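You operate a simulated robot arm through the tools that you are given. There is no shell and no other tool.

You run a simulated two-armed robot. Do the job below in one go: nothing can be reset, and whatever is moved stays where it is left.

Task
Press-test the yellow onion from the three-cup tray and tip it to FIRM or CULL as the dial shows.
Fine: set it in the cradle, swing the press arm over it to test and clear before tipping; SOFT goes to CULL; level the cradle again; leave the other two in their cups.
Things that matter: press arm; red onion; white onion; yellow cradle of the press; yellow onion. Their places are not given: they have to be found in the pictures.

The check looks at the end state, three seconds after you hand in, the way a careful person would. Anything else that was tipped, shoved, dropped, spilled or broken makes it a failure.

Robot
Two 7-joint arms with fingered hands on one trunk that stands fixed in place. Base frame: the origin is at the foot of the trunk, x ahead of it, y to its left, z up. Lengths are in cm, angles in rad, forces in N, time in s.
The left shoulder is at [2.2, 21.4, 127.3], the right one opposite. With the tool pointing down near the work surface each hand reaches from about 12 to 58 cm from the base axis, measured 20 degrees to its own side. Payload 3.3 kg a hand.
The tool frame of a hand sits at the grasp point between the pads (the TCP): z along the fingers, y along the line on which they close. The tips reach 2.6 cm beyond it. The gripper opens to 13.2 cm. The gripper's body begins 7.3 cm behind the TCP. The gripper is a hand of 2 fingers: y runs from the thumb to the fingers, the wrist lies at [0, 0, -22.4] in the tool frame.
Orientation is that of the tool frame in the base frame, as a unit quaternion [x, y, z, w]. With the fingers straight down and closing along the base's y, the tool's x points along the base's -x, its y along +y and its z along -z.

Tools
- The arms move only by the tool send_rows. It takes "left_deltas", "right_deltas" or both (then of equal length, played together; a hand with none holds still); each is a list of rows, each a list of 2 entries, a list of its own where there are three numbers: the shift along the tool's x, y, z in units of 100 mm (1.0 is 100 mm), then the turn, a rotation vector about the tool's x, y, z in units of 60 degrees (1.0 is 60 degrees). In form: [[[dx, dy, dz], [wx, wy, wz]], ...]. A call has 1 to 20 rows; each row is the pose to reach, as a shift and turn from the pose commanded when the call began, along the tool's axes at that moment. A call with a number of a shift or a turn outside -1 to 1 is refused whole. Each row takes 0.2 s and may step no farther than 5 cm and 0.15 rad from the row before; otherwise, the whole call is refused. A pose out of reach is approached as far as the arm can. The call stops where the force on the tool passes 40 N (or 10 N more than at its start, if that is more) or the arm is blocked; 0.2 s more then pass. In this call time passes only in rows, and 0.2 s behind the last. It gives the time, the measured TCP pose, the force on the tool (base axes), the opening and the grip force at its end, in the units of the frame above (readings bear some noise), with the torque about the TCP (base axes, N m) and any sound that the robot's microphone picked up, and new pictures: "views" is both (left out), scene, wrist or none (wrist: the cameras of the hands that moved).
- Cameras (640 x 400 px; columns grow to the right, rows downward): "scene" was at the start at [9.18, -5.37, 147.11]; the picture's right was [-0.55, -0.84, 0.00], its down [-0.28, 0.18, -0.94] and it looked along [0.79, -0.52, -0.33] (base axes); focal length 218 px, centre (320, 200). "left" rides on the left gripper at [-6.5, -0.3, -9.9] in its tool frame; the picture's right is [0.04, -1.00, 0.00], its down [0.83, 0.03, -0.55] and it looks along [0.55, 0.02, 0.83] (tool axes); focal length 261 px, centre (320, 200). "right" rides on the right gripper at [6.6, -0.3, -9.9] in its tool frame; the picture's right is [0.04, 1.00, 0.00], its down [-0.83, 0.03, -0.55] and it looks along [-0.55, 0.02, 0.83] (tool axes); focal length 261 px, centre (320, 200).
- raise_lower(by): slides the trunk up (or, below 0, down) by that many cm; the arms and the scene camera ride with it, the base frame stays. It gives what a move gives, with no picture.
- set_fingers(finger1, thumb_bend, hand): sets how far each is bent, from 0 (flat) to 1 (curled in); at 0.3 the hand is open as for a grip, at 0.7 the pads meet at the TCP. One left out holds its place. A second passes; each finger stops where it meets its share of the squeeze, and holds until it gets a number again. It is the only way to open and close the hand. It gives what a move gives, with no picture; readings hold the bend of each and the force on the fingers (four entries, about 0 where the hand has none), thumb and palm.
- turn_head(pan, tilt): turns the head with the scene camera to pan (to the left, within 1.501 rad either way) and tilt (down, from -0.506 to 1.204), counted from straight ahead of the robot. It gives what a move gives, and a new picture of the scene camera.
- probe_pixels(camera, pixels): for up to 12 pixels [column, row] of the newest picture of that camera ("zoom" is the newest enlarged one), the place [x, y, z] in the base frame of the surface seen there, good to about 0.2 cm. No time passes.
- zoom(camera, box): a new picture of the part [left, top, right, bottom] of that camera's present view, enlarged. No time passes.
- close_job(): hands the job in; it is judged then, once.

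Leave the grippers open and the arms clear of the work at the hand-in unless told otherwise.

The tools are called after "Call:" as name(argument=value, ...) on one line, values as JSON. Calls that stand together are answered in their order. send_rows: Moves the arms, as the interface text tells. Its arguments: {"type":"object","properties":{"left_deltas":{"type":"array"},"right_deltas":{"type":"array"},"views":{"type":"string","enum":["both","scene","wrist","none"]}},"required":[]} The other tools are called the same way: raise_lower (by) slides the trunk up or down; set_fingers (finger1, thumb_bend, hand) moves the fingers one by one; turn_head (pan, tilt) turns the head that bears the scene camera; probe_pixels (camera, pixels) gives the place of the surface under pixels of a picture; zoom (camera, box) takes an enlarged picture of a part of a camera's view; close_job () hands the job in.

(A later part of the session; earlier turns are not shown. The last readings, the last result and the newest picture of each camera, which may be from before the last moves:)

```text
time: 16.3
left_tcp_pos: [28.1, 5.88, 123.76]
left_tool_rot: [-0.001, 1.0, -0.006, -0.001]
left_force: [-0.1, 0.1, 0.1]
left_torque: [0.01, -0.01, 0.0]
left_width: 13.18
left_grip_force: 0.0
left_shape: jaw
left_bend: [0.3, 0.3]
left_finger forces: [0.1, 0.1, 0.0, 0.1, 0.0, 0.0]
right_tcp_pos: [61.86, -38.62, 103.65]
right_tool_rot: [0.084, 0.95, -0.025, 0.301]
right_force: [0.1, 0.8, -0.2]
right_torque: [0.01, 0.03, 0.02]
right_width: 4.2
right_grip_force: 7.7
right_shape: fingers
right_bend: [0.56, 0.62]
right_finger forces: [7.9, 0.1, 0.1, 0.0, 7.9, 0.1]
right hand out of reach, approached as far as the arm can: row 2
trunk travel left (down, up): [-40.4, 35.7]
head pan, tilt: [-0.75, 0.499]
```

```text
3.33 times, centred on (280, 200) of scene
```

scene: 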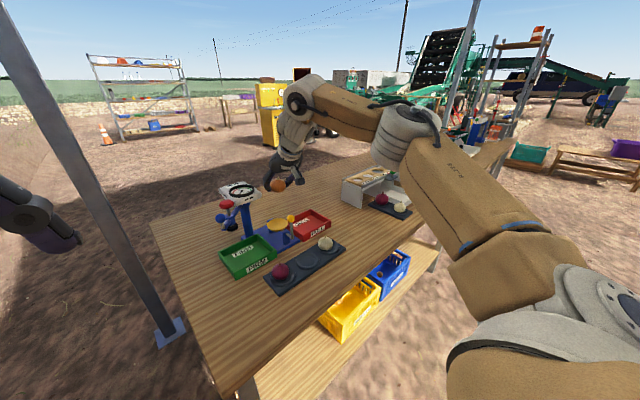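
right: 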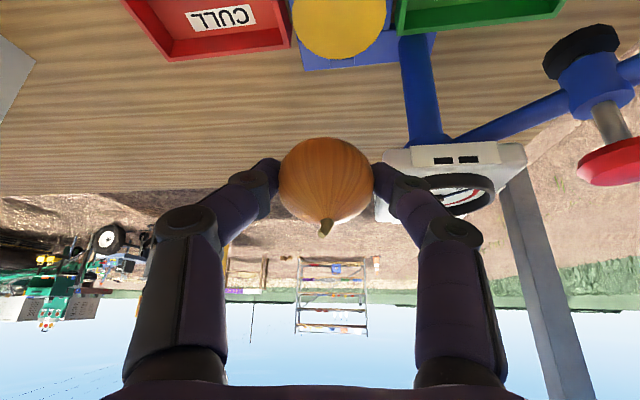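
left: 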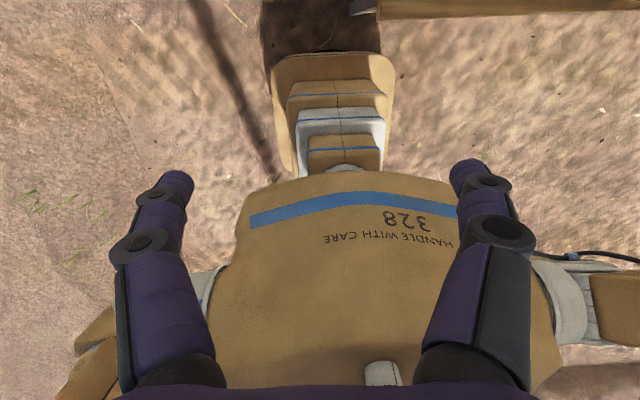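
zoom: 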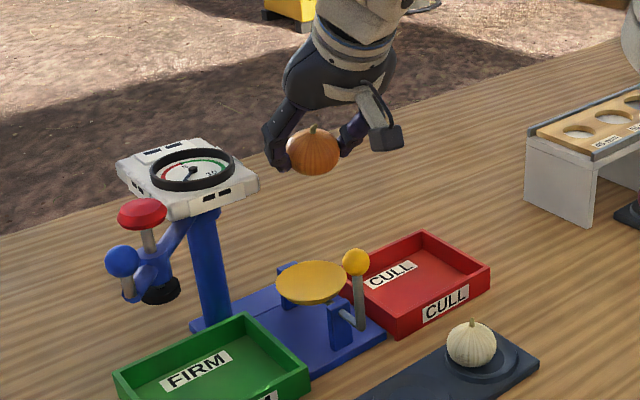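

The arm tops out near here. I'll lower the trunk 5 cm so the shoulder is level with the wrist at the placing height, which gives the best horizontal reach. The onion's bottom will then be near z 95, already past the ball.

Call:
raise_lower(by=-5)

Call:
zoom(camera="scene", box=[200, 120, 360, 240])

Call:
zoom(camera="right", box=[0, 0, 640, 400])

```text
time: 17.2
left_tcp_pos: [27.88, 5.79, 118.88]
left_tool_rot: [-0.002, 1.0, -0.006, 0.001]
left_force: [-0.3, 0.9, 0.7]
left_torque: [0.01, 0.0, -0.02]
left_width: 13.21
left_grip_force: 0.0
left_shape: jaw
left_bend: [0.3, 0.3]
left_finger forces: [0.1, 0.0, 0.0, 0.0, 0.1, 0.0]
right_tcp_pos: [61.96, -38.53, 98.61]
right_tool_rot: [0.084, 0.95, -0.025, 0.299]
right_force: [0.5, -0.1, -0.9]
right_torque: [0.01, 0.0, -0.01]
right_width: 4.24
right_grip_force: 8.2
right_shape: fingers
right_bend: [0.56, 0.62]
right_finger forces: [7.8, 0.1, 0.0, 0.0, 7.9, 0.0]
trunk travel left (down, up): [-35.4, 40.7]
head pan, tilt: [-0.75, 0.499]
```

```text
3.33 times, centred on (280, 180) of scene
```

zoom: 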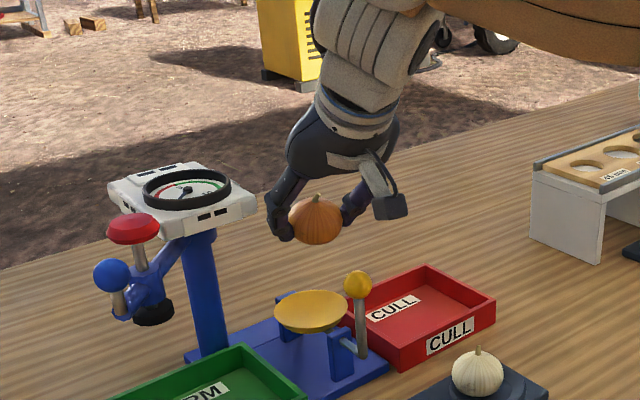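

```text
1.00 times, centred on (320, 200) of right (not enlarged: the box is as wide or as high as the picture)
```

zoom: 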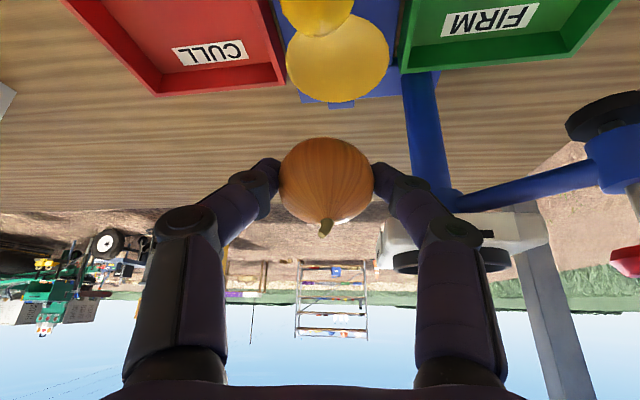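

Now moving forward and down to hover just above the dish, tilting to 38 degrees.

Call:
send_rows(right_deltas=[[[0.056, 0.041, 0.236], [0, -0.05, 0]], [[0.112, 0.082, 0.471], [0, -0.05, 0]]], views="both")

Call:
zoom(camera="scene", box=[220, 150, 340, 240])

```text
time: 17.8
left_tcp_pos: [28.05, 5.81, 118.77]
left_tool_rot: [-0.002, 1.0, -0.006, 0.0]
left_force: [0.6, -0.8, 0.3]
left_torque: [0.01, 0.0, -0.04]
left_width: 13.19
left_grip_force: 0.1
left_shape: jaw
left_bend: [0.3, 0.3]
left_finger forces: [0.0, 0.1, 0.1, 0.1, 0.0, 0.1]
right_tcp_pos: [64.0, -38.01, 94.12]
right_tool_rot: [0.083, 0.942, -0.026, 0.324]
right_force: [-0.3, -0.1, -0.5]
right_torque: [0.0, 0.0, 0.02]
right_width: 4.17
right_grip_force: 7.9
right_shape: fingers
right_bend: [0.56, 0.62]
right_finger forces: [7.8, 0.0, 0.1, 0.0, 7.8, 0.0]
trunk travel left (down, up): [-35.4, 40.7]
head pan, tilt: [-0.75, 0.499]
```

scene: 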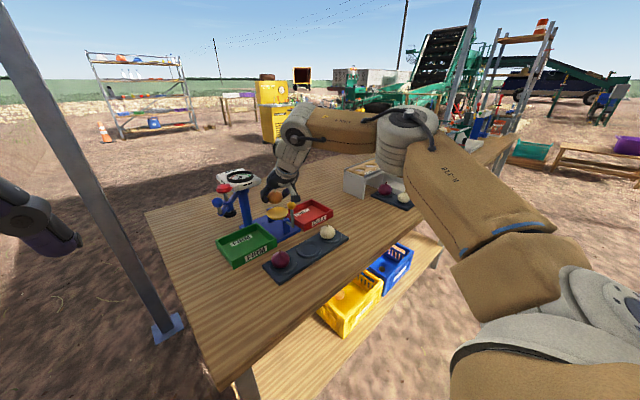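
right: 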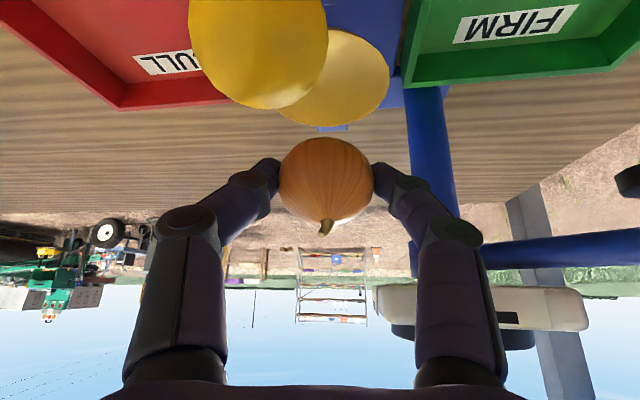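

```text
4.44 times, centred on (280, 195) of scene
```

zoom: 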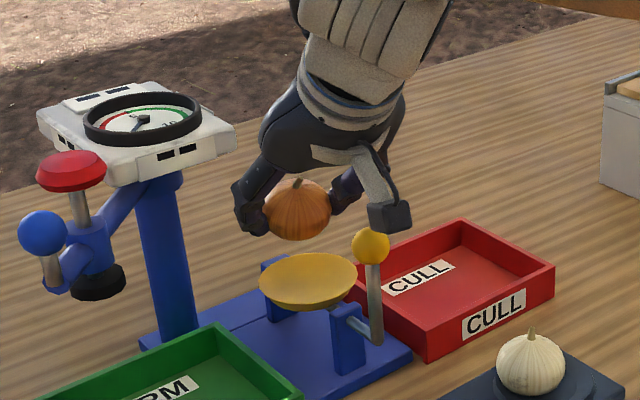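

I've reached (64, -38, 94.1) exactly. I'll probe the camera block, its mount, the palm edge, the ball and the onion in this zoom to check clearances before the last 4 cm.

Call:
probe_pixels(camera="zoom", pixels=[[345, 155], [365, 172], [378, 195], [372, 218], [390, 232], [410, 225], [369, 232], [320, 170], [297, 237], [266, 205], [329, 205], [297, 205]])

```text
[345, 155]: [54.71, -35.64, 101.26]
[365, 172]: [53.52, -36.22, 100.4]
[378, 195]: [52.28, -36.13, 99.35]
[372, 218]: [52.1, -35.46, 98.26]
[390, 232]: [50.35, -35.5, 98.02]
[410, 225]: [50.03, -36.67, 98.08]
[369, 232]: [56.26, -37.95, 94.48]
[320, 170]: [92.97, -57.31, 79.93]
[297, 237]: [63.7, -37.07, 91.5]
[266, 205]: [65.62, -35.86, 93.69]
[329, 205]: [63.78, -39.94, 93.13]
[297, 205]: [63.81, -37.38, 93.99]
```

Clearances look fine: the camera block stays behind and to the side of the ball. I'll descend 3.6 cm with a 0.3 cm forward nudge.

Call:
send_rows(right_deltas=[[[0.05, 0.001, 0.08], [0, 0, 0]], [[0.1, 0.003, 0.155], [0, 0, 0]], [[0.15, 0.004, 0.23], [0, 0, 0]], [[0.199, 0.005, 0.302], [0, 0, 0]]], views="both")

Call:
zoom(camera="scene", box=[235, 165, 325, 230])

```text
time: 18.8
left_tcp_pos: [27.97, 5.71, 118.77]
left_tool_rot: [-0.002, 1.0, -0.006, -0.001]
left_force: [-0.6, -0.1, -0.2]
left_torque: [-0.01, -0.02, 0.02]
left_width: 13.18
left_grip_force: 0.1
left_shape: jaw
left_bend: [0.3, 0.3]
left_finger forces: [0.0, 0.1, 0.0, 0.0, 0.0, 0.1]
right_tcp_pos: [64.29, -37.98, 90.51]
right_tool_rot: [0.082, 0.942, -0.026, 0.324]
right_force: [0.7, -0.2, -0.6]
right_torque: [-0.02, 0.02, 0.0]
right_width: 4.18
right_grip_force: 7.8
right_shape: fingers
right_bend: [0.56, 0.62]
right_finger forces: [7.7, 0.1, 0.0, 0.0, 7.8, 0.0]
trunk travel left (down, up): [-35.4, 40.7]
head pan, tilt: [-0.75, 0.499]
```

scene: 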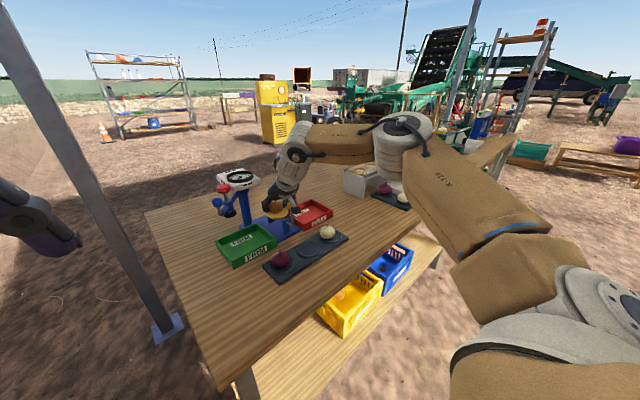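
right: 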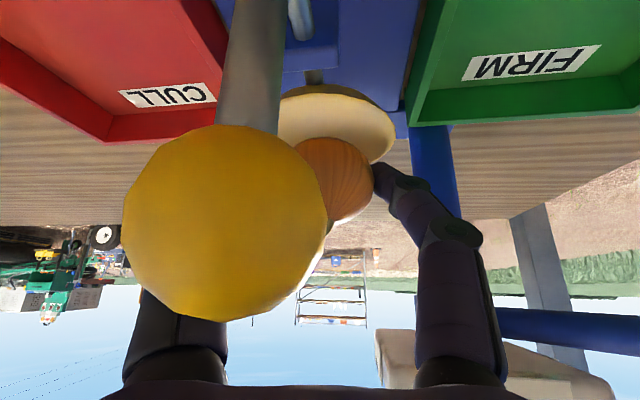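

```text
6.15 times, centred on (280, 198) of scene
```

zoom: 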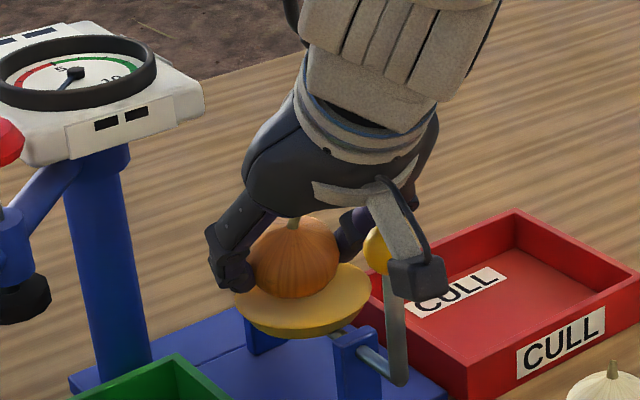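

No contact yet. The onion hovers just over the dish and the ball has clearance. I'll lower in 0.2 cm steps and watch the force.

Call:
send_rows(right_deltas=[[[0.0123, 0, 0.0158], [0, 0, 0]], [[0.0246, 0, 0.0315], [0, 0, 0]], [[0.037, 0, 0.0473], [0, 0, 0]]], views="none")

Call:
zoom(camera="scene", box=[255, 185, 305, 220])

```text
time: 19.6
left_tcp_pos: [28.0, 5.77, 118.89]
left_tool_rot: [-0.002, 1.0, -0.006, 0.001]
left_force: [0.5, -0.5, 1.0]
left_torque: [-0.02, 0.0, 0.0]
left_width: 13.21
left_grip_force: 0.1
left_shape: jaw
left_bend: [0.3, 0.3]
left_finger forces: [0.0, 0.0, 0.1, 0.0, 0.1, 0.0]
right_tcp_pos: [64.28, -38.04, 90.06]
right_tool_rot: [0.084, 0.942, -0.027, 0.324]
right_force: [1.1, -0.1, 3.4]
right_torque: [0.02, -0.03, 0.01]
right_width: 4.15
right_grip_force: 7.0
right_shape: fingers
right_bend: [0.57, 0.62]
right_finger forces: [7.4, 0.1, 0.0, 0.1, 7.5, 0.0]
trunk travel left (down, up): [-35.4, 40.7]
head pan, tilt: [-0.75, 0.499]
```

```text
11.43 times, centred on (280, 202) of scene
```

zoom: 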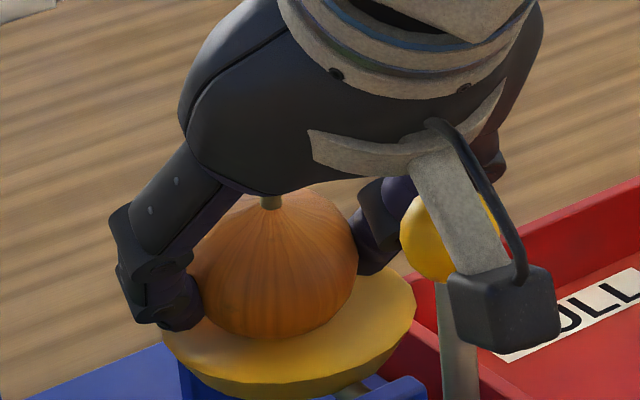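

The onion is seated: 3.4 N of upward support at TCP z 90.06. Opening the fingers moderately to release.

Call:
set_fingers(hand="right", finger1=0.52, thumb_bend=0.52)

Call:
zoom(camera="scene", box=[255, 185, 305, 220])

Call:
zoom(camera="right", box=[100, 60, 540, 340])

```text
time: 20.6
left_tcp_pos: [28.01, 5.85, 118.78]
left_tool_rot: [-0.002, 1.0, -0.006, 0.0]
left_force: [-0.2, -0.1, 0.1]
left_torque: [0.0, 0.02, -0.01]
left_width: 13.19
left_grip_force: 0.0
left_shape: jaw
left_bend: [0.3, 0.3]
left_finger forces: [0.0, 0.1, 0.1, 0.0, 0.0, 0.0]
right_tcp_pos: [64.26, -38.11, 89.88]
right_tool_rot: [0.084, 0.942, -0.028, 0.323]
right_force: [-0.5, 0.1, -0.1]
right_torque: [0.01, -0.02, 0.0]
right_width: 5.93
right_grip_force: 0.1
right_shape: fingers
right_bend: [0.52, 0.52]
right_finger forces: [0.0, 0.1, 0.1, 0.2, 0.0, 0.1]
trunk travel left (down, up): [-35.4, 40.7]
head pan, tilt: [-0.75, 0.499]
```

```text
11.43 times, centred on (280, 202) of scene
```

zoom: 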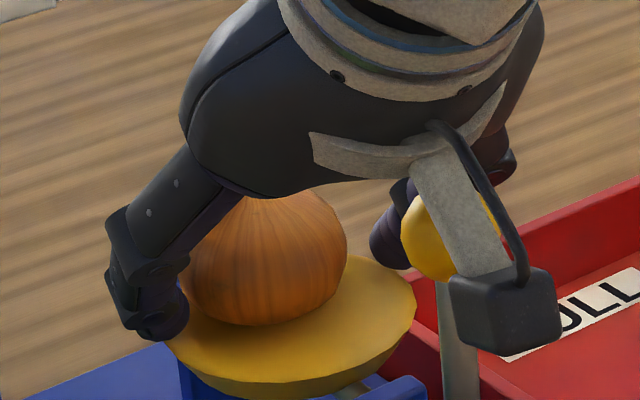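

```text
1.43 times, centred on (320, 200) of right
```

zoom: 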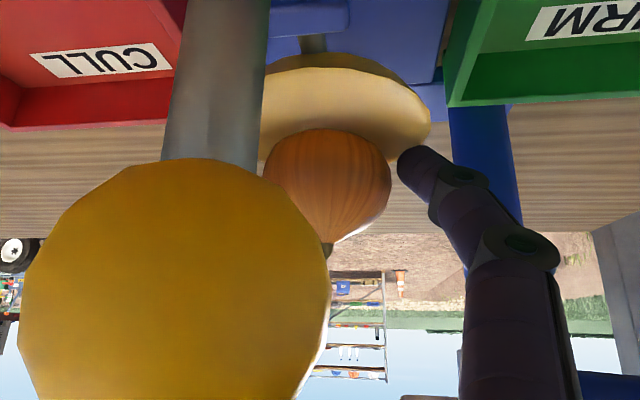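

The onion sits free in the dish and the fingers read zero force. I'll open a bit more, then retract straight up and back.

Call:
set_fingers(hand="right", finger1=0.49, thumb_bend=0.49)

Call:
send_rows(right_deltas=[[[-0.068, 0, -0.087], [0, 0, 0]], [[-0.136, 0, -0.173], [0, 0, 0]], [[-0.271, 0, -0.347], [0, 0, 0]], [[-0.354, -0.017, -0.612], [0, 0, 0]], [[-0.32, -0.052, -0.891], [0, 0, 0]]], views="both")

Call:
zoom(camera="scene", box=[200, 150, 340, 240])

```text
time: 21.6
left_tcp_pos: [28.01, 5.72, 118.81]
left_tool_rot: [-0.001, 1.0, -0.006, -0.001]
left_force: [0.7, -0.3, -0.2]
left_torque: [0.03, 0.02, 0.0]
left_width: 13.2
left_grip_force: 0.1
left_shape: jaw
left_bend: [0.3, 0.3]
left_finger forces: [0.1, 0.1, 0.0, 0.0, 0.1, 0.1]
right_tcp_pos: [64.28, -38.05, 89.91]
right_tool_rot: [0.084, 0.942, -0.027, 0.323]
right_force: [0.3, 0.0, -0.4]
right_torque: [0.01, -0.01, -0.04]
right_width: 6.96
right_grip_force: 0.0
right_shape: fingers
right_bend: [0.49, 0.49]
right_finger forces: [0.0, 0.0, 0.0, 0.1, 0.1, 0.0]
trunk travel left (down, up): [-35.4, 40.7]
head pan, tilt: [-0.75, 0.499]
```

```text
time: 22.8
left_tcp_pos: [27.99, 5.71, 118.82]
left_tool_rot: [-0.002, 1.0, -0.006, 0.0]
left_force: [0.0, 0.7, -1.0]
left_torque: [0.01, 0.01, -0.03]
left_width: 13.19
left_grip_force: 0.0
left_shape: jaw
left_bend: [0.3, 0.3]
left_finger forces: [0.1, 0.1, 0.0, 0.1, 0.0, 0.1]
right_tcp_pos: [61.16, -38.1, 98.92]
right_tool_rot: [0.083, 0.942, -0.027, 0.324]
right_force: [-0.1, 0.0, 0.5]
right_torque: [0.01, -0.02, 0.0]
right_width: 6.92
right_grip_force: 0.1
right_shape: fingers
right_bend: [0.49, 0.49]
right_finger forces: [0.0, 0.0, 0.0, 0.1, 0.0, 0.0]
trunk travel left (down, up): [-35.4, 40.7]
head pan, tilt: [-0.75, 0.499]
```

scene: 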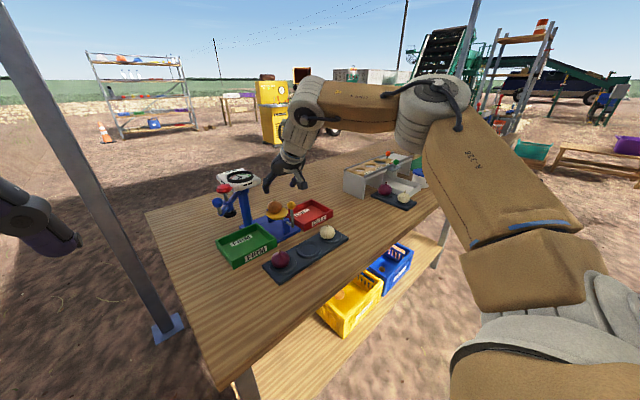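
right: 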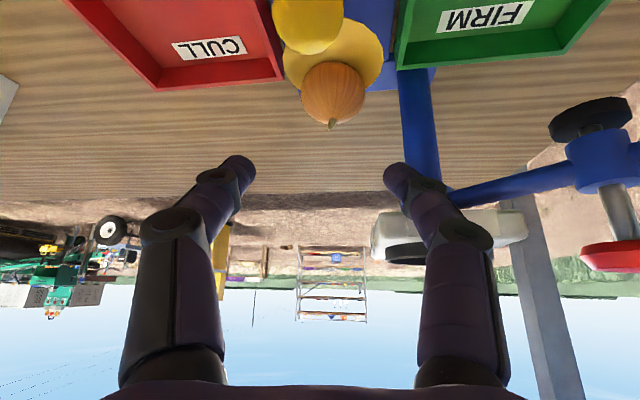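

```text
4.44 times, centred on (270, 195) of scene
```

zoom: 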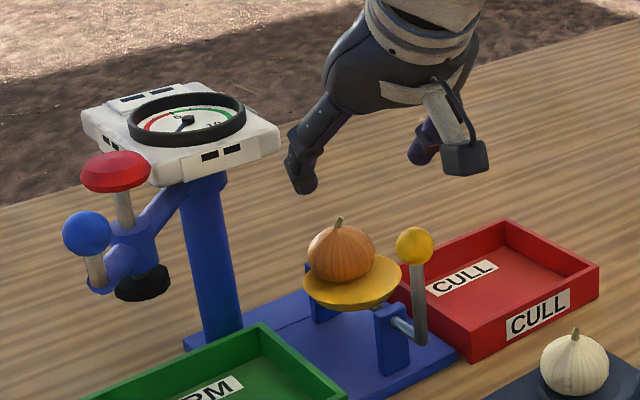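

The onion stays in the dish but sits a bit off-centre. I'll probe the dish rim, onion and ball to check whether the dish is level.

Call:
zoom(camera="scene", box=[255, 190, 305, 225])

```text
11.43 times, centred on (280, 208) of scene
```

zoom: 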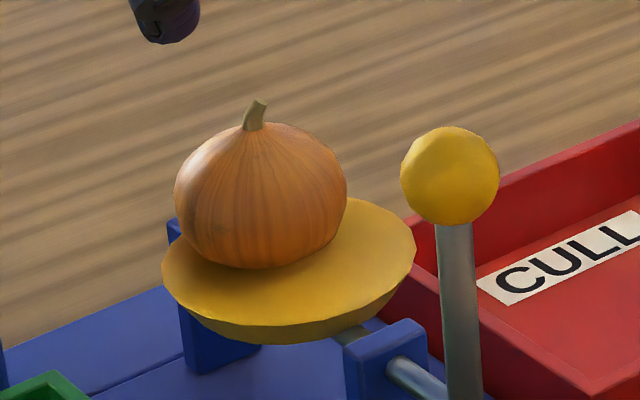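

Call:
probe_pixels(camera="zoom", pixels=[[168, 270], [412, 252], [250, 325], [350, 202], [330, 270], [258, 105], [250, 130], [178, 195], [345, 195], [255, 262], [450, 132], [460, 300]])

```text
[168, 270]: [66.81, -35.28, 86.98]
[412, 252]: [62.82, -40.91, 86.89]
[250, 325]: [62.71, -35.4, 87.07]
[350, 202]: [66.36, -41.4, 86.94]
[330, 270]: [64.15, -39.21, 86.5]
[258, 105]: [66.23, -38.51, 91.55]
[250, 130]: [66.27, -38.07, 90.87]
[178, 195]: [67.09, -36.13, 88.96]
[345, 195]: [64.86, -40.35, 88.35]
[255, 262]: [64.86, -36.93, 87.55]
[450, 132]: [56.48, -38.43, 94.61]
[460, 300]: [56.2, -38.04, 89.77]
```

The dish is level. The onion rests stable at about (66, -38.2), 1.1 cm off-centre, which is still under the plunger's flat foot. Next I'll swing the press arm: raise the trunk 9 cm to suit that height, and close the fingers to make a pusher.

Call:
raise_lower(by=9)

Call:
set_fingers(hand="right", finger1=0.69, thumb_bend=0.69)

Call:
zoom(camera="scene", box=[205, 180, 325, 270])

```text
time: 24.0
left_tcp_pos: [27.95, 5.75, 127.81]
left_tool_rot: [-0.002, 1.0, -0.006, -0.001]
left_force: [0.1, -0.1, -0.5]
left_torque: [0.04, 0.01, 0.03]
left_width: 13.18
left_grip_force: 0.0
left_shape: jaw
left_bend: [0.3, 0.3]
left_finger forces: [0.0, 0.1, 0.0, 0.0, 0.1, 0.1]
right_tcp_pos: [61.37, -38.04, 107.8]
right_tool_rot: [0.082, 0.942, -0.027, 0.324]
right_force: [-0.2, -0.2, -0.1]
right_torque: [0.01, 0.01, -0.03]
right_width: 6.91
right_grip_force: 0.0
right_shape: fingers
right_bend: [0.49, 0.49]
right_finger forces: [0.0, 0.1, 0.1, 0.0, 0.0, 0.1]
trunk travel left (down, up): [-44.4, 31.7]
head pan, tilt: [-0.75, 0.499]
```

```text
time: 25.0
left_tcp_pos: [28.03, 5.68, 127.84]
left_tool_rot: [-0.002, 1.0, -0.007, 0.0]
left_force: [-0.3, -0.1, 0.8]
left_torque: [-0.03, -0.02, -0.03]
left_width: 13.23
left_grip_force: 0.0
left_shape: jaw
left_bend: [0.3, 0.3]
left_finger forces: [0.0, 0.0, 0.0, 0.0, 0.0, 0.0]
right_tcp_pos: [61.24, -38.15, 107.76]
right_tool_rot: [0.083, 0.942, -0.027, 0.323]
right_force: [-0.8, -1.6, 0.1]
right_torque: [0.02, -0.01, -0.02]
right_width: 0.52
right_grip_force: 0.0
right_shape: fingers
right_bend: [0.69, 0.69]
right_finger forces: [0.1, 0.1, 0.0, 0.0, 0.0, 0.0]
trunk travel left (down, up): [-44.4, 31.7]
head pan, tilt: [-0.75, 0.499]
```

```text
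4.44 times, centred on (265, 225) of scene
```

zoom: 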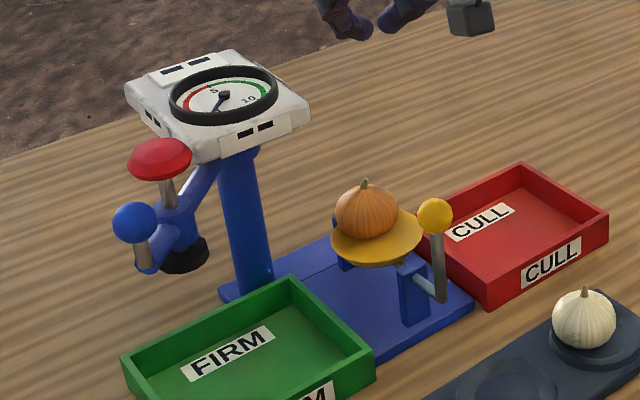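

The fingers are closed. I'll move the hand at height toward the robot and left, heading for the outer (+y) side of the blue knob.

Call:
send_rows(right_deltas=[[[0.2, 0.3, -0.117], [0, 0, 0]], [[0.4, 0.6, -0.235], [0, 0, 0]], [[0.597, 0.904, -0.352], [0, 0, 0]]], views="none")

Call:
send_rows(right_deltas=[[[-0.1, 0.33, 0.07], [0, 0, 0]], [[-0.15, 0.66, 0.07], [0, 0, 0]], [[-0.2, 0.98, 0.07], [0, 0, 0]]], views="both")

Call:
zoom(camera="scene", box=[165, 160, 305, 260])

```text
time: 25.8
left_tcp_pos: [28.1, 5.74, 127.88]
left_tool_rot: [-0.001, 1.0, -0.006, 0.0]
left_force: [-0.4, -0.4, 0.8]
left_torque: [-0.01, -0.03, 0.01]
left_width: 13.19
left_grip_force: 0.2
left_shape: jaw
left_bend: [0.3, 0.3]
left_finger forces: [0.0, 0.1, 0.1, 0.0, 0.0, 0.1]
right_tcp_pos: [55.5, -28.57, 106.78]
right_tool_rot: [0.083, 0.942, -0.026, 0.325]
right_force: [-0.8, -0.7, 0.1]
right_torque: [-0.02, 0.0, -0.02]
right_width: 0.47
right_grip_force: 0.0
right_shape: fingers
right_bend: [0.69, 0.69]
right_finger forces: [0.0, 0.1, 0.0, 0.0, 0.0, 0.0]
right hand out of reach, approached as far as the arm can: row 3
trunk travel left (down, up): [-44.4, 31.7]
head pan, tilt: [-0.75, 0.499]
```

```text
time: 26.6
left_tcp_pos: [27.93, 5.69, 127.89]
left_tool_rot: [-0.001, 1.0, -0.006, 0.0]
left_force: [0.6, 0.0, -0.2]
left_torque: [0.02, 0.01, 0.01]
left_width: 13.2
left_grip_force: 0.1
left_shape: jaw
left_bend: [0.3, 0.3]
left_finger forces: [0.0, 0.0, 0.0, 0.0, 0.1, 0.0]
right_tcp_pos: [55.36, -28.28, 106.48]
right_tool_rot: [0.082, 0.942, -0.026, 0.325]
right_force: [0.2, 0.7, 0.1]
right_torque: [0.02, 0.04, 0.02]
right_width: 0.5
right_grip_force: 0.0
right_shape: fingers
right_bend: [0.69, 0.69]
right_finger forces: [0.0, 0.0, 0.0, 0.0, 0.1, 0.0]
right hand out of reach, approached as far as the arm can: row 1, 2, 3
trunk travel left (down, up): [-44.4, 31.7]
head pan, tilt: [-0.75, 0.499]
```

scene: 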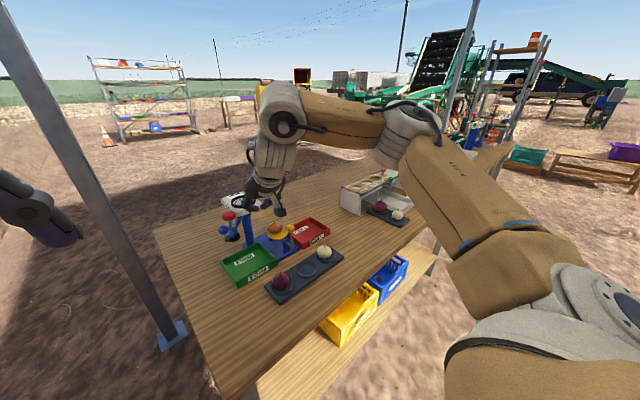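
right: 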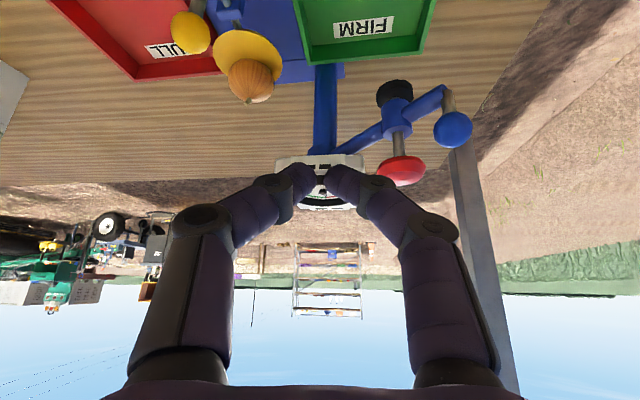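

```text
4.00 times, centred on (235, 210) of scene
```

zoom: 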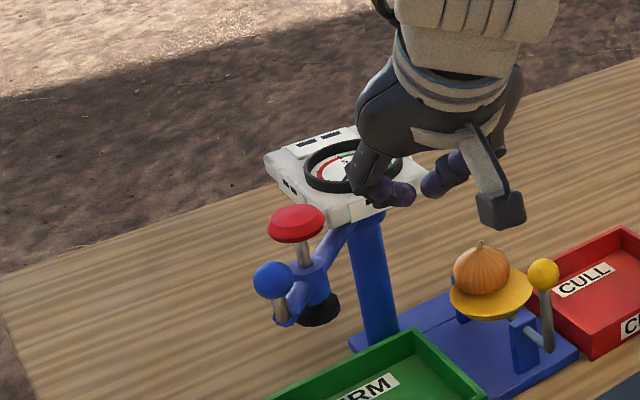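

The arm won't go further left with this yaw, probably a wrist limit. I'll yaw the hand about 20 degrees to the left in place, then try again.

Call:
send_rows(right_deltas=[[[0, 0, 0], [-0.068, 0, -0.088]], [[0, 0, 0], [-0.137, 0, -0.175]], [[0, 0, 0], [-0.205, 0, -0.263]]], views="none")

```text
time: 27.4
left_tcp_pos: [27.87, 5.79, 127.82]
left_tool_rot: [-0.002, 1.0, -0.007, 0.0]
left_force: [-0.7, -0.3, -0.2]
left_torque: [0.01, -0.01, 0.02]
left_width: 13.19
left_grip_force: 0.0
left_shape: jaw
left_bend: [0.3, 0.3]
left_finger forces: [0.1, 0.0, 0.0, 0.1, 0.0, 0.0]
right_tcp_pos: [55.44, -28.4, 106.17]
right_tool_rot: [-0.083, 0.942, 0.031, 0.324]
right_force: [0.5, 0.9, -0.1]
right_torque: [0.03, -0.01, -0.01]
right_width: 0.46
right_grip_force: 0.1
right_shape: fingers
right_bend: [0.69, 0.69]
right_finger forces: [0.0, 0.1, 0.0, 0.0, 0.0, 0.0]
trunk travel left (down, up): [-44.4, 31.7]
head pan, tilt: [-0.75, 0.499]
```

Yaw is +10 now. Moving left and slightly forward again.

Call:
send_rows(right_deltas=[[[-0.1, 0.33, 0.077], [0, 0, 0]], [[-0.197, 0.667, 0.154], [0, 0, 0]]], views="none")

```text
time: 28.0
left_tcp_pos: [28.04, 5.57, 127.87]
left_tool_rot: [-0.001, 1.0, -0.006, 0.0]
left_force: [0.1, -0.8, 0.0]
left_torque: [0.02, 0.01, 0.03]
left_width: 13.2
left_grip_force: 0.0
left_shape: jaw
left_bend: [0.3, 0.3]
left_finger forces: [0.1, 0.0, 0.0, 0.1, 0.0, 0.1]
right_tcp_pos: [56.53, -23.05, 105.92]
right_tool_rot: [-0.082, 0.941, 0.032, 0.326]
right_force: [0.0, -0.3, -0.5]
right_torque: [0.02, 0.02, 0.03]
right_width: 0.49
right_grip_force: 0.2
right_shape: fingers
right_bend: [0.69, 0.69]
right_finger forces: [0.0, 0.0, 0.0, 0.0, 0.1, 0.0]
right hand out of reach, approached as far as the arm can: row 2
trunk travel left (down, up): [-44.4, 31.7]
head pan, tilt: [-0.75, 0.499]
```

It's again limited at y = -23, so this yaw needs to increase further. I'll yaw 15 degrees more, to +25, and then look at the blue knob from the wrist camera.

Call:
send_rows(right_deltas=[[[0, 0, 0], [-0.077, 0, -0.099]], [[0, 0, 0], [-0.154, 0, -0.197]]], views="both")

Call:
zoom(camera="right", box=[240, 0, 480, 160])

```text
time: 28.6
left_tcp_pos: [28.01, 5.77, 127.84]
left_tool_rot: [-0.001, 1.0, -0.006, 0.0]
left_force: [0.3, -0.5, -0.3]
left_torque: [-0.01, 0.01, 0.02]
left_width: 13.16
left_grip_force: 0.1
left_shape: jaw
left_bend: [0.3, 0.3]
left_finger forces: [0.0, 0.0, 0.0, 0.0, 0.0, 0.1]
right_tcp_pos: [56.49, -22.78, 106.14]
right_tool_rot: [-0.205, 0.923, 0.072, 0.317]
right_force: [0.2, 0.5, -1.3]
right_torque: [0.0, 0.03, 0.01]
right_width: 0.49
right_grip_force: 0.0
right_shape: fingers
right_bend: [0.69, 0.69]
right_finger forces: [0.1, 0.0, 0.0, 0.0, 0.1, 0.1]
trunk travel left (down, up): [-44.4, 31.7]
head pan, tilt: [-0.75, 0.499]
```

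scene: 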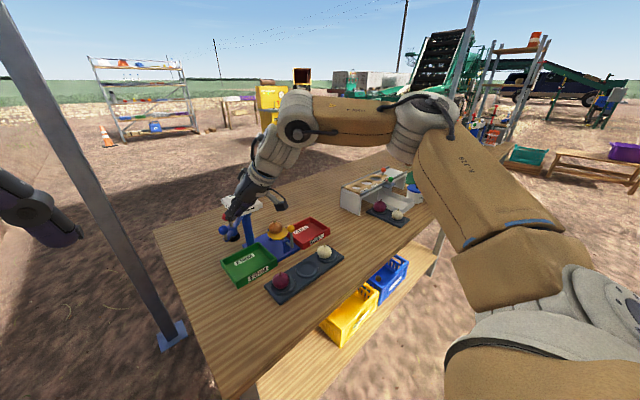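
right: 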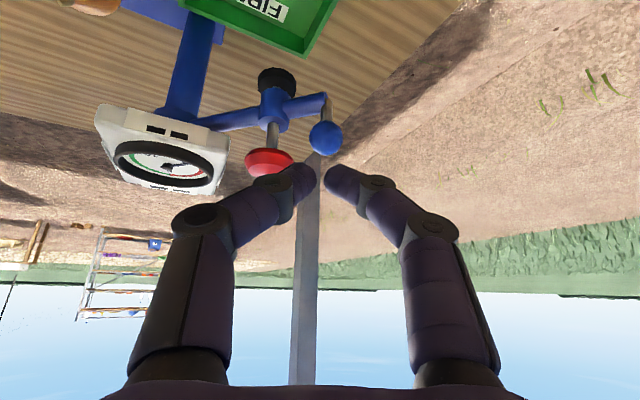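

```text
2.50 times, centred on (360, 80) of right
```

zoom: 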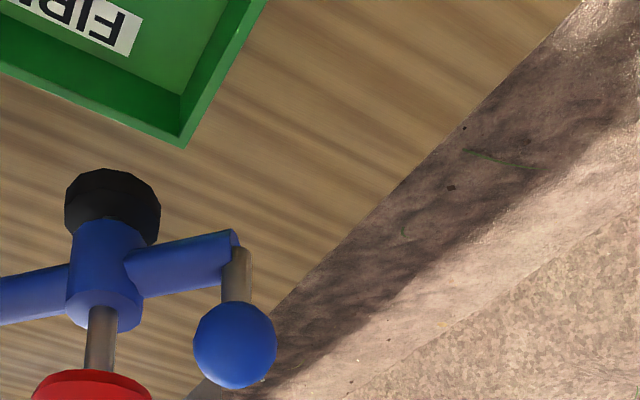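

The blue knob is clearly visible at about (327,138), in line with the fingers. I'll probe it, along with the stem, sleeve and red knob.

Call:
probe_pixels(camera="zoom", pixels=[[235, 345], [197, 345], [274, 345], [235, 308], [235, 275], [215, 255], [235, 385], [100, 240], [110, 190], [100, 330], [90, 385], [20, 290]])

```text
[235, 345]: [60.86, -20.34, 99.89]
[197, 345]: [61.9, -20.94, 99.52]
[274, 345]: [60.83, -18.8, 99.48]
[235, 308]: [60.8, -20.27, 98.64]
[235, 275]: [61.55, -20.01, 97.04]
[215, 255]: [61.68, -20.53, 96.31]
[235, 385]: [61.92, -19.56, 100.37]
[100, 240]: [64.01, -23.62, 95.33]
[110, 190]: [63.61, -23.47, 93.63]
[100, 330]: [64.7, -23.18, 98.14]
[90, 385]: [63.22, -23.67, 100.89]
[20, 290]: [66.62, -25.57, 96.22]
```

The blue ball's centre is about (61.6, -19.85, 99.35). I'll open to about 3.6 cm and line up 5 cm back along the approach axis.

Call:
set_fingers(hand="right", finger1=0.59, thumb_bend=0.59)

Call:
send_rows(right_deltas=[[[-0.044, 0.049, 0.225], [0, 0, 0]]], views="both")

Call:
zoom(camera="right", box=[200, 60, 440, 240])

```text
time: 29.6
left_tcp_pos: [27.95, 5.71, 127.84]
left_tool_rot: [-0.002, 1.0, -0.006, 0.0]
left_force: [-0.4, -0.6, 0.6]
left_torque: [0.0, 0.01, 0.04]
left_width: 13.21
left_grip_force: 0.0
left_shape: jaw
left_bend: [0.3, 0.3]
left_finger forces: [0.0, 0.0, 0.1, 0.0, 0.0, 0.0]
right_tcp_pos: [56.52, -22.71, 106.1]
right_tool_rot: [-0.205, 0.923, 0.073, 0.317]
right_force: [0.1, 0.6, 0.5]
right_torque: [-0.02, -0.01, 0.03]
right_width: 3.58
right_grip_force: 0.0
right_shape: fingers
right_bend: [0.59, 0.59]
right_finger forces: [0.0, 0.0, 0.1, 0.0, 0.1, 0.1]
trunk travel left (down, up): [-44.4, 31.7]
head pan, tilt: [-0.75, 0.499]
```

```text
time: 30.0
left_tcp_pos: [28.07, 5.81, 127.79]
left_tool_rot: [-0.002, 1.0, -0.006, 0.0]
left_force: [0.1, -0.6, 0.0]
left_torque: [-0.02, 0.02, -0.03]
left_width: 13.18
left_grip_force: 0.0
left_shape: jaw
left_bend: [0.3, 0.3]
left_finger forces: [0.0, 0.0, 0.1, 0.0, 0.0, 0.0]
right_tcp_pos: [57.96, -21.51, 104.62]
right_tool_rot: [-0.204, 0.923, 0.072, 0.317]
right_force: [0.3, -0.5, 0.9]
right_torque: [-0.01, 0.01, 0.01]
right_width: 3.59
right_grip_force: 0.2
right_shape: fingers
right_bend: [0.59, 0.59]
right_finger forces: [0.0, 0.1, 0.0, 0.0, 0.0, 0.0]
trunk travel left (down, up): [-44.4, 31.7]
head pan, tilt: [-0.75, 0.499]
```

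scene: 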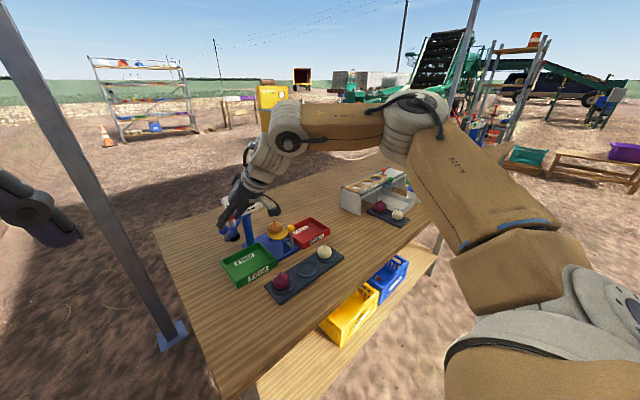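
right: 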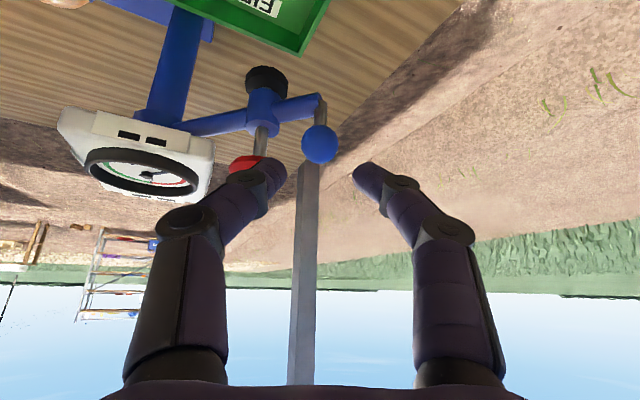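

```text
2.22 times, centred on (320, 150) of right
```

zoom: 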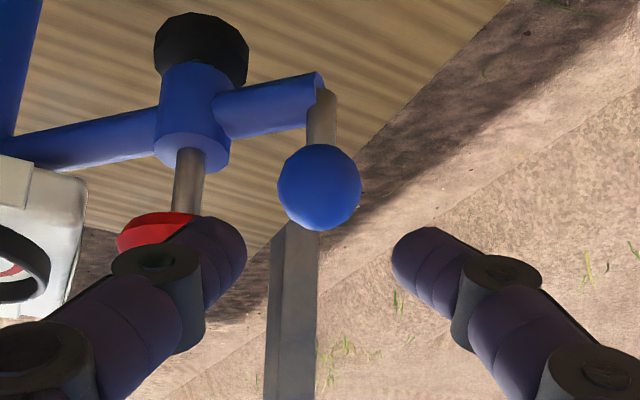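

The ball is centred between the fingers. The thumb, on the left in the picture, passes near the red knob, so I'll bring it in slightly and advance partway.

Call:
set_fingers(hand="right", thumb_bend=0.61)

Call:
send_rows(right_deltas=[[[0.005, 0, 0.15], [0, 0, 0]], [[0.01, 0, 0.28], [0, 0, 0]]], views="wrist")

Call:
zoom(camera="right", box=[200, 90, 440, 270])

Call:
zoom(camera="scene", box=[195, 170, 285, 240])

```text
time: 31.0
left_tcp_pos: [27.97, 5.71, 127.99]
left_tool_rot: [-0.002, 1.0, -0.006, 0.001]
left_force: [0.5, -0.2, 0.5]
left_torque: [0.03, 0.03, 0.0]
left_width: 13.2
left_grip_force: 0.1
left_shape: jaw
left_bend: [0.3, 0.3]
left_finger forces: [0.0, 0.0, 0.1, 0.1, 0.0, 0.1]
right_tcp_pos: [57.87, -21.63, 104.56]
right_tool_rot: [-0.205, 0.923, 0.073, 0.317]
right_force: [0.3, 0.4, 0.7]
right_torque: [0.03, 0.04, 0.0]
right_width: 3.28
right_grip_force: 0.1
right_shape: fingers
right_bend: [0.59, 0.61]
right_finger forces: [0.0, 0.0, 0.0, 0.0, 0.1, 0.0]
trunk travel left (down, up): [-44.4, 31.7]
head pan, tilt: [-0.75, 0.499]
```

```text
time: 31.6
left_tcp_pos: [28.01, 5.81, 127.91]
left_tool_rot: [-0.001, 1.0, -0.007, -0.001]
left_force: [-0.2, -0.1, -0.4]
left_torque: [-0.01, 0.0, 0.0]
left_width: 13.19
left_grip_force: 0.1
left_shape: jaw
left_bend: [0.3, 0.3]
left_finger forces: [0.0, 0.0, 0.0, 0.1, 0.1, 0.0]
right_tcp_pos: [58.85, -21.37, 102.21]
right_tool_rot: [-0.204, 0.923, 0.072, 0.318]
right_force: [0.1, -0.5, 0.7]
right_torque: [0.0, -0.01, 0.02]
right_width: 3.31
right_grip_force: 0.0
right_shape: fingers
right_bend: [0.59, 0.61]
right_finger forces: [0.0, 0.1, 0.0, 0.0, 0.0, 0.1]
right hand out of reach, approached as far as the arm can: row 2
trunk travel left (down, up): [-44.4, 31.7]
head pan, tilt: [-0.75, 0.499]
```

right: 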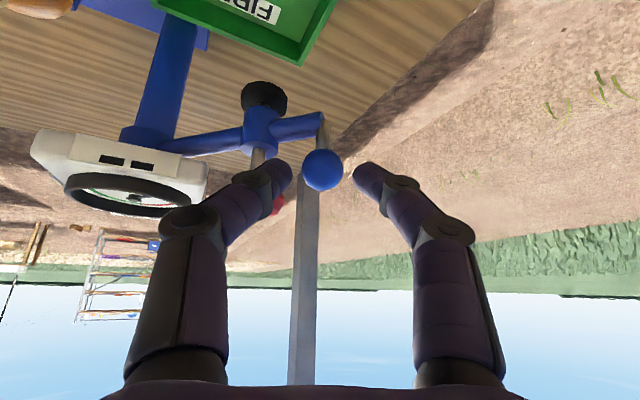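

```text
2.22 times, centred on (320, 180) of right
```

zoom: 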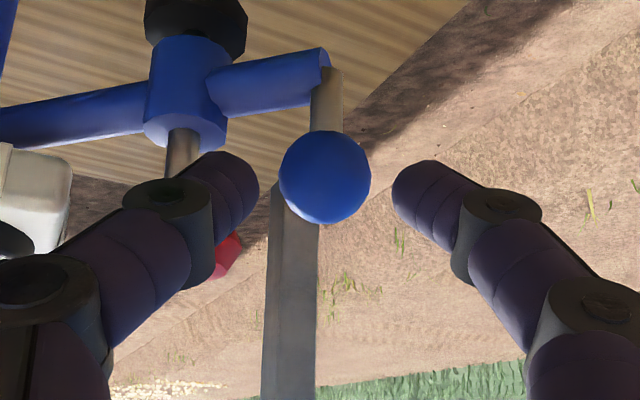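

```text
5.71 times, centred on (240, 205) of scene
```

zoom: 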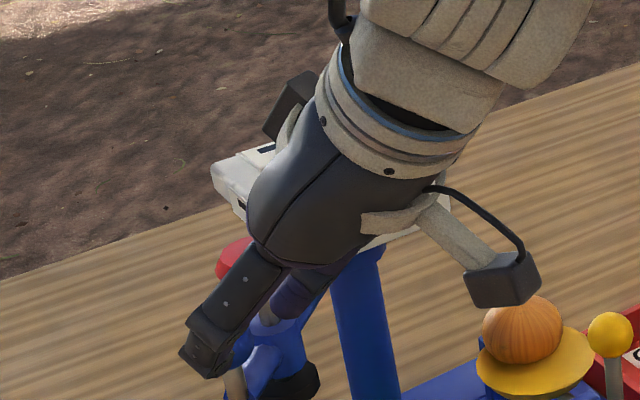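

The arm is limited again before reaching the knob. I'll probe the arm's elbow and forearm to understand its configuration.

Call:
probe_pixels(camera="scene", pixels=[[415, 125], [395, 130], [440, 110], [350, 125], [290, 140], [460, 170], [500, 220], [540, 280], [600, 300], [520, 260]])

Call:
turn_head(pan=-1.0, tilt=0.55)

```text
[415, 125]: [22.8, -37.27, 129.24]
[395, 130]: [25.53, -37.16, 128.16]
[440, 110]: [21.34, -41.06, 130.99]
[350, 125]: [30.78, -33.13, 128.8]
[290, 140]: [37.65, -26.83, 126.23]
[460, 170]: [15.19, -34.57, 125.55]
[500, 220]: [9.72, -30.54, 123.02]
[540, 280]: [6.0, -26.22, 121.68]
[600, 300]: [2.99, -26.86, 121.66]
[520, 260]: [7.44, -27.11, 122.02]
```

```text
time: 32.4
left_tcp_pos: [27.85, 5.73, 127.85]
left_tool_rot: [-0.002, 1.0, -0.006, 0.001]
left_force: [0.3, -0.2, 0.4]
left_torque: [-0.01, -0.02, 0.02]
left_width: 13.19
left_grip_force: 0.0
left_shape: jaw
left_bend: [0.3, 0.3]
left_finger forces: [0.0, 0.0, 0.0, 0.0, 0.1, 0.1]
right_tcp_pos: [58.82, -21.37, 102.41]
right_tool_rot: [-0.204, 0.923, 0.072, 0.318]
right_force: [0.7, -0.1, 0.4]
right_torque: [0.01, -0.01, -0.01]
right_width: 3.32
right_grip_force: 0.0
right_shape: fingers
right_bend: [0.59, 0.61]
right_finger forces: [0.1, 0.0, 0.1, 0.0, 0.0, 0.1]
trunk travel left (down, up): [-44.4, 31.7]
head pan, tilt: [-1.0, 0.55]
```

scene: 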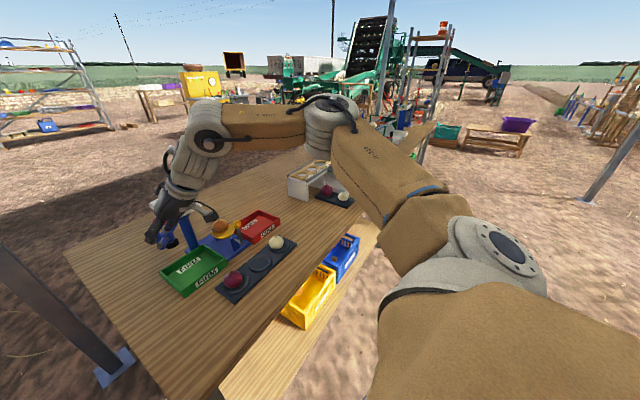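

I'll try tilting further forward, to about 46 degrees, in place. Earlier a larger tilt freed up reach.

Call:
send_rows(right_deltas=[[[0, 0, -0.05], [0, -0.13, 0]], [[0.03, 0.0, 0.0], [0, -0.13, 0]], [[0.0, 0, 0.1], [0, -0.13, 0]]], views="wrist")

```text
time: 33.2
left_tcp_pos: [27.96, 5.7, 127.84]
left_tool_rot: [-0.001, 1.0, -0.006, 0.0]
left_force: [0.5, 0.7, -0.6]
left_torque: [-0.02, 0.01, 0.01]
left_width: 13.17
left_grip_force: 0.1
left_shape: jaw
left_bend: [0.3, 0.3]
left_finger forces: [0.0, 0.0, 0.0, 0.0, 0.1, 0.1]
right_tcp_pos: [59.47, -21.09, 101.51]
right_tool_rot: [-0.198, 0.899, 0.085, 0.381]
right_force: [0.3, 0.5, 0.0]
right_torque: [0.01, -0.01, 0.0]
right_width: 3.31
right_grip_force: 0.0
right_shape: fingers
right_bend: [0.59, 0.61]
right_finger forces: [0.0, 0.1, 0.0, 0.0, 0.0, 0.1]
trunk travel left (down, up): [-44.4, 31.7]
head pan, tilt: [-1.0, 0.55]
```

right: 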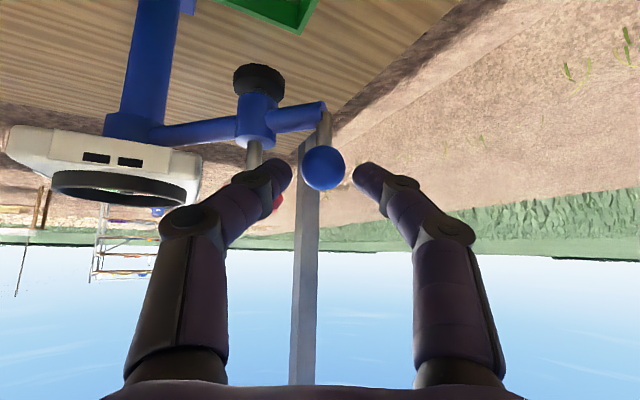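

That works. The ball is now 3.3 cm ahead along the fingers and centred. Advancing 1.4 cm.

Call:
send_rows(right_deltas=[[[-0.005, 0.01, 0.07], [0, 0, 0]], [[-0.01, 0.015, 0.14], [0, 0, 0]]], views="wrist")

Call:
zoom(camera="right", box=[200, 90, 440, 270])

Call:
zoom(camera="scene", box=[120, 190, 220, 260])

```text
time: 33.8
left_tcp_pos: [27.97, 5.7, 127.9]
left_tool_rot: [-0.002, 1.0, -0.006, 0.001]
left_force: [-1.2, 0.2, 0.0]
left_torque: [-0.02, 0.0, 0.02]
left_width: 13.17
left_grip_force: 0.1
left_shape: jaw
left_bend: [0.3, 0.3]
left_finger forces: [0.0, 0.0, 0.0, 0.0, 0.0, 0.0]
right_tcp_pos: [60.36, -20.42, 100.62]
right_tool_rot: [-0.199, 0.9, 0.086, 0.379]
right_force: [-0.9, 0.0, -0.4]
right_torque: [0.02, 0.02, 0.01]
right_width: 3.27
right_grip_force: 0.0
right_shape: fingers
right_bend: [0.59, 0.61]
right_finger forces: [0.0, 0.0, 0.1, 0.0, 0.1, 0.0]
trunk travel left (down, up): [-44.4, 31.7]
head pan, tilt: [-1.0, 0.55]
```

right: 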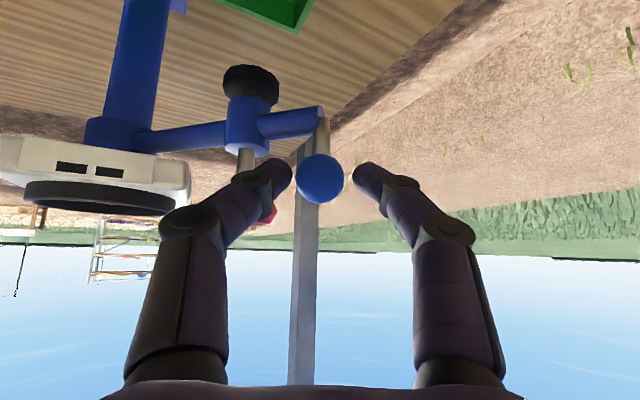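

```text
2.22 times, centred on (320, 180) of right
```

zoom: 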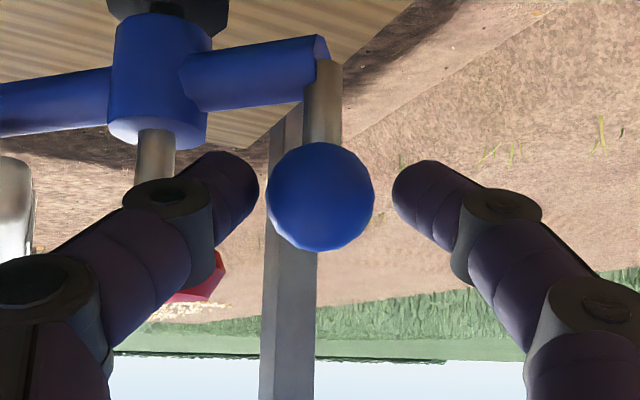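

```text
5.71 times, centred on (170, 225) of scene
```

zoom: 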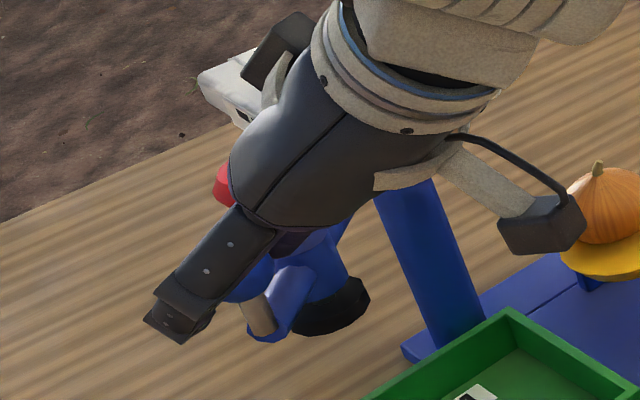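

The ball lies between the fingertips. Closing on it.

Call:
set_fingers(hand="right", finger1=0.67, thumb_bend=0.67)

Call:
zoom(camera="right", box=[200, 90, 440, 270])

```text
time: 34.8
left_tcp_pos: [27.93, 5.76, 127.84]
left_tool_rot: [-0.002, 1.0, -0.006, 0.0]
left_force: [0.1, -0.1, 0.2]
left_torque: [-0.01, 0.0, 0.0]
left_width: 13.2
left_grip_force: 0.0
left_shape: jaw
left_bend: [0.3, 0.3]
left_finger forces: [0.0, 0.0, 0.0, 0.0, 0.0, 0.0]
right_tcp_pos: [60.3, -20.59, 100.65]
right_tool_rot: [-0.199, 0.899, 0.086, 0.379]
right_force: [1.6, -1.3, -0.8]
right_torque: [-0.03, 0.0, 0.0]
right_width: 2.33
right_grip_force: 3.7
right_shape: fingers
right_bend: [0.63, 0.65]
right_finger forces: [3.0, 0.1, 0.1, 0.0, 4.6, 0.0]
trunk travel left (down, up): [-44.4, 31.7]
head pan, tilt: [-1.0, 0.55]
```

```text
2.22 times, centred on (320, 180) of right
```

zoom: 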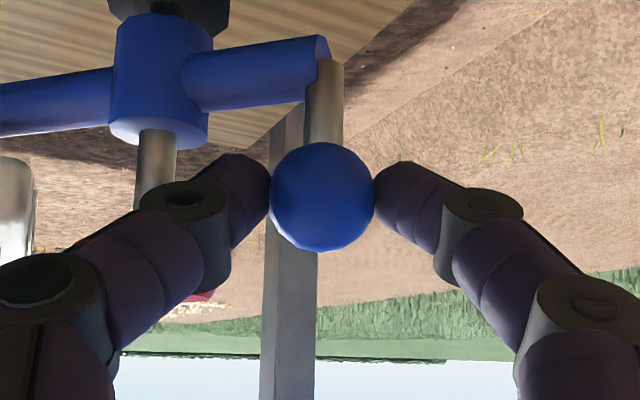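

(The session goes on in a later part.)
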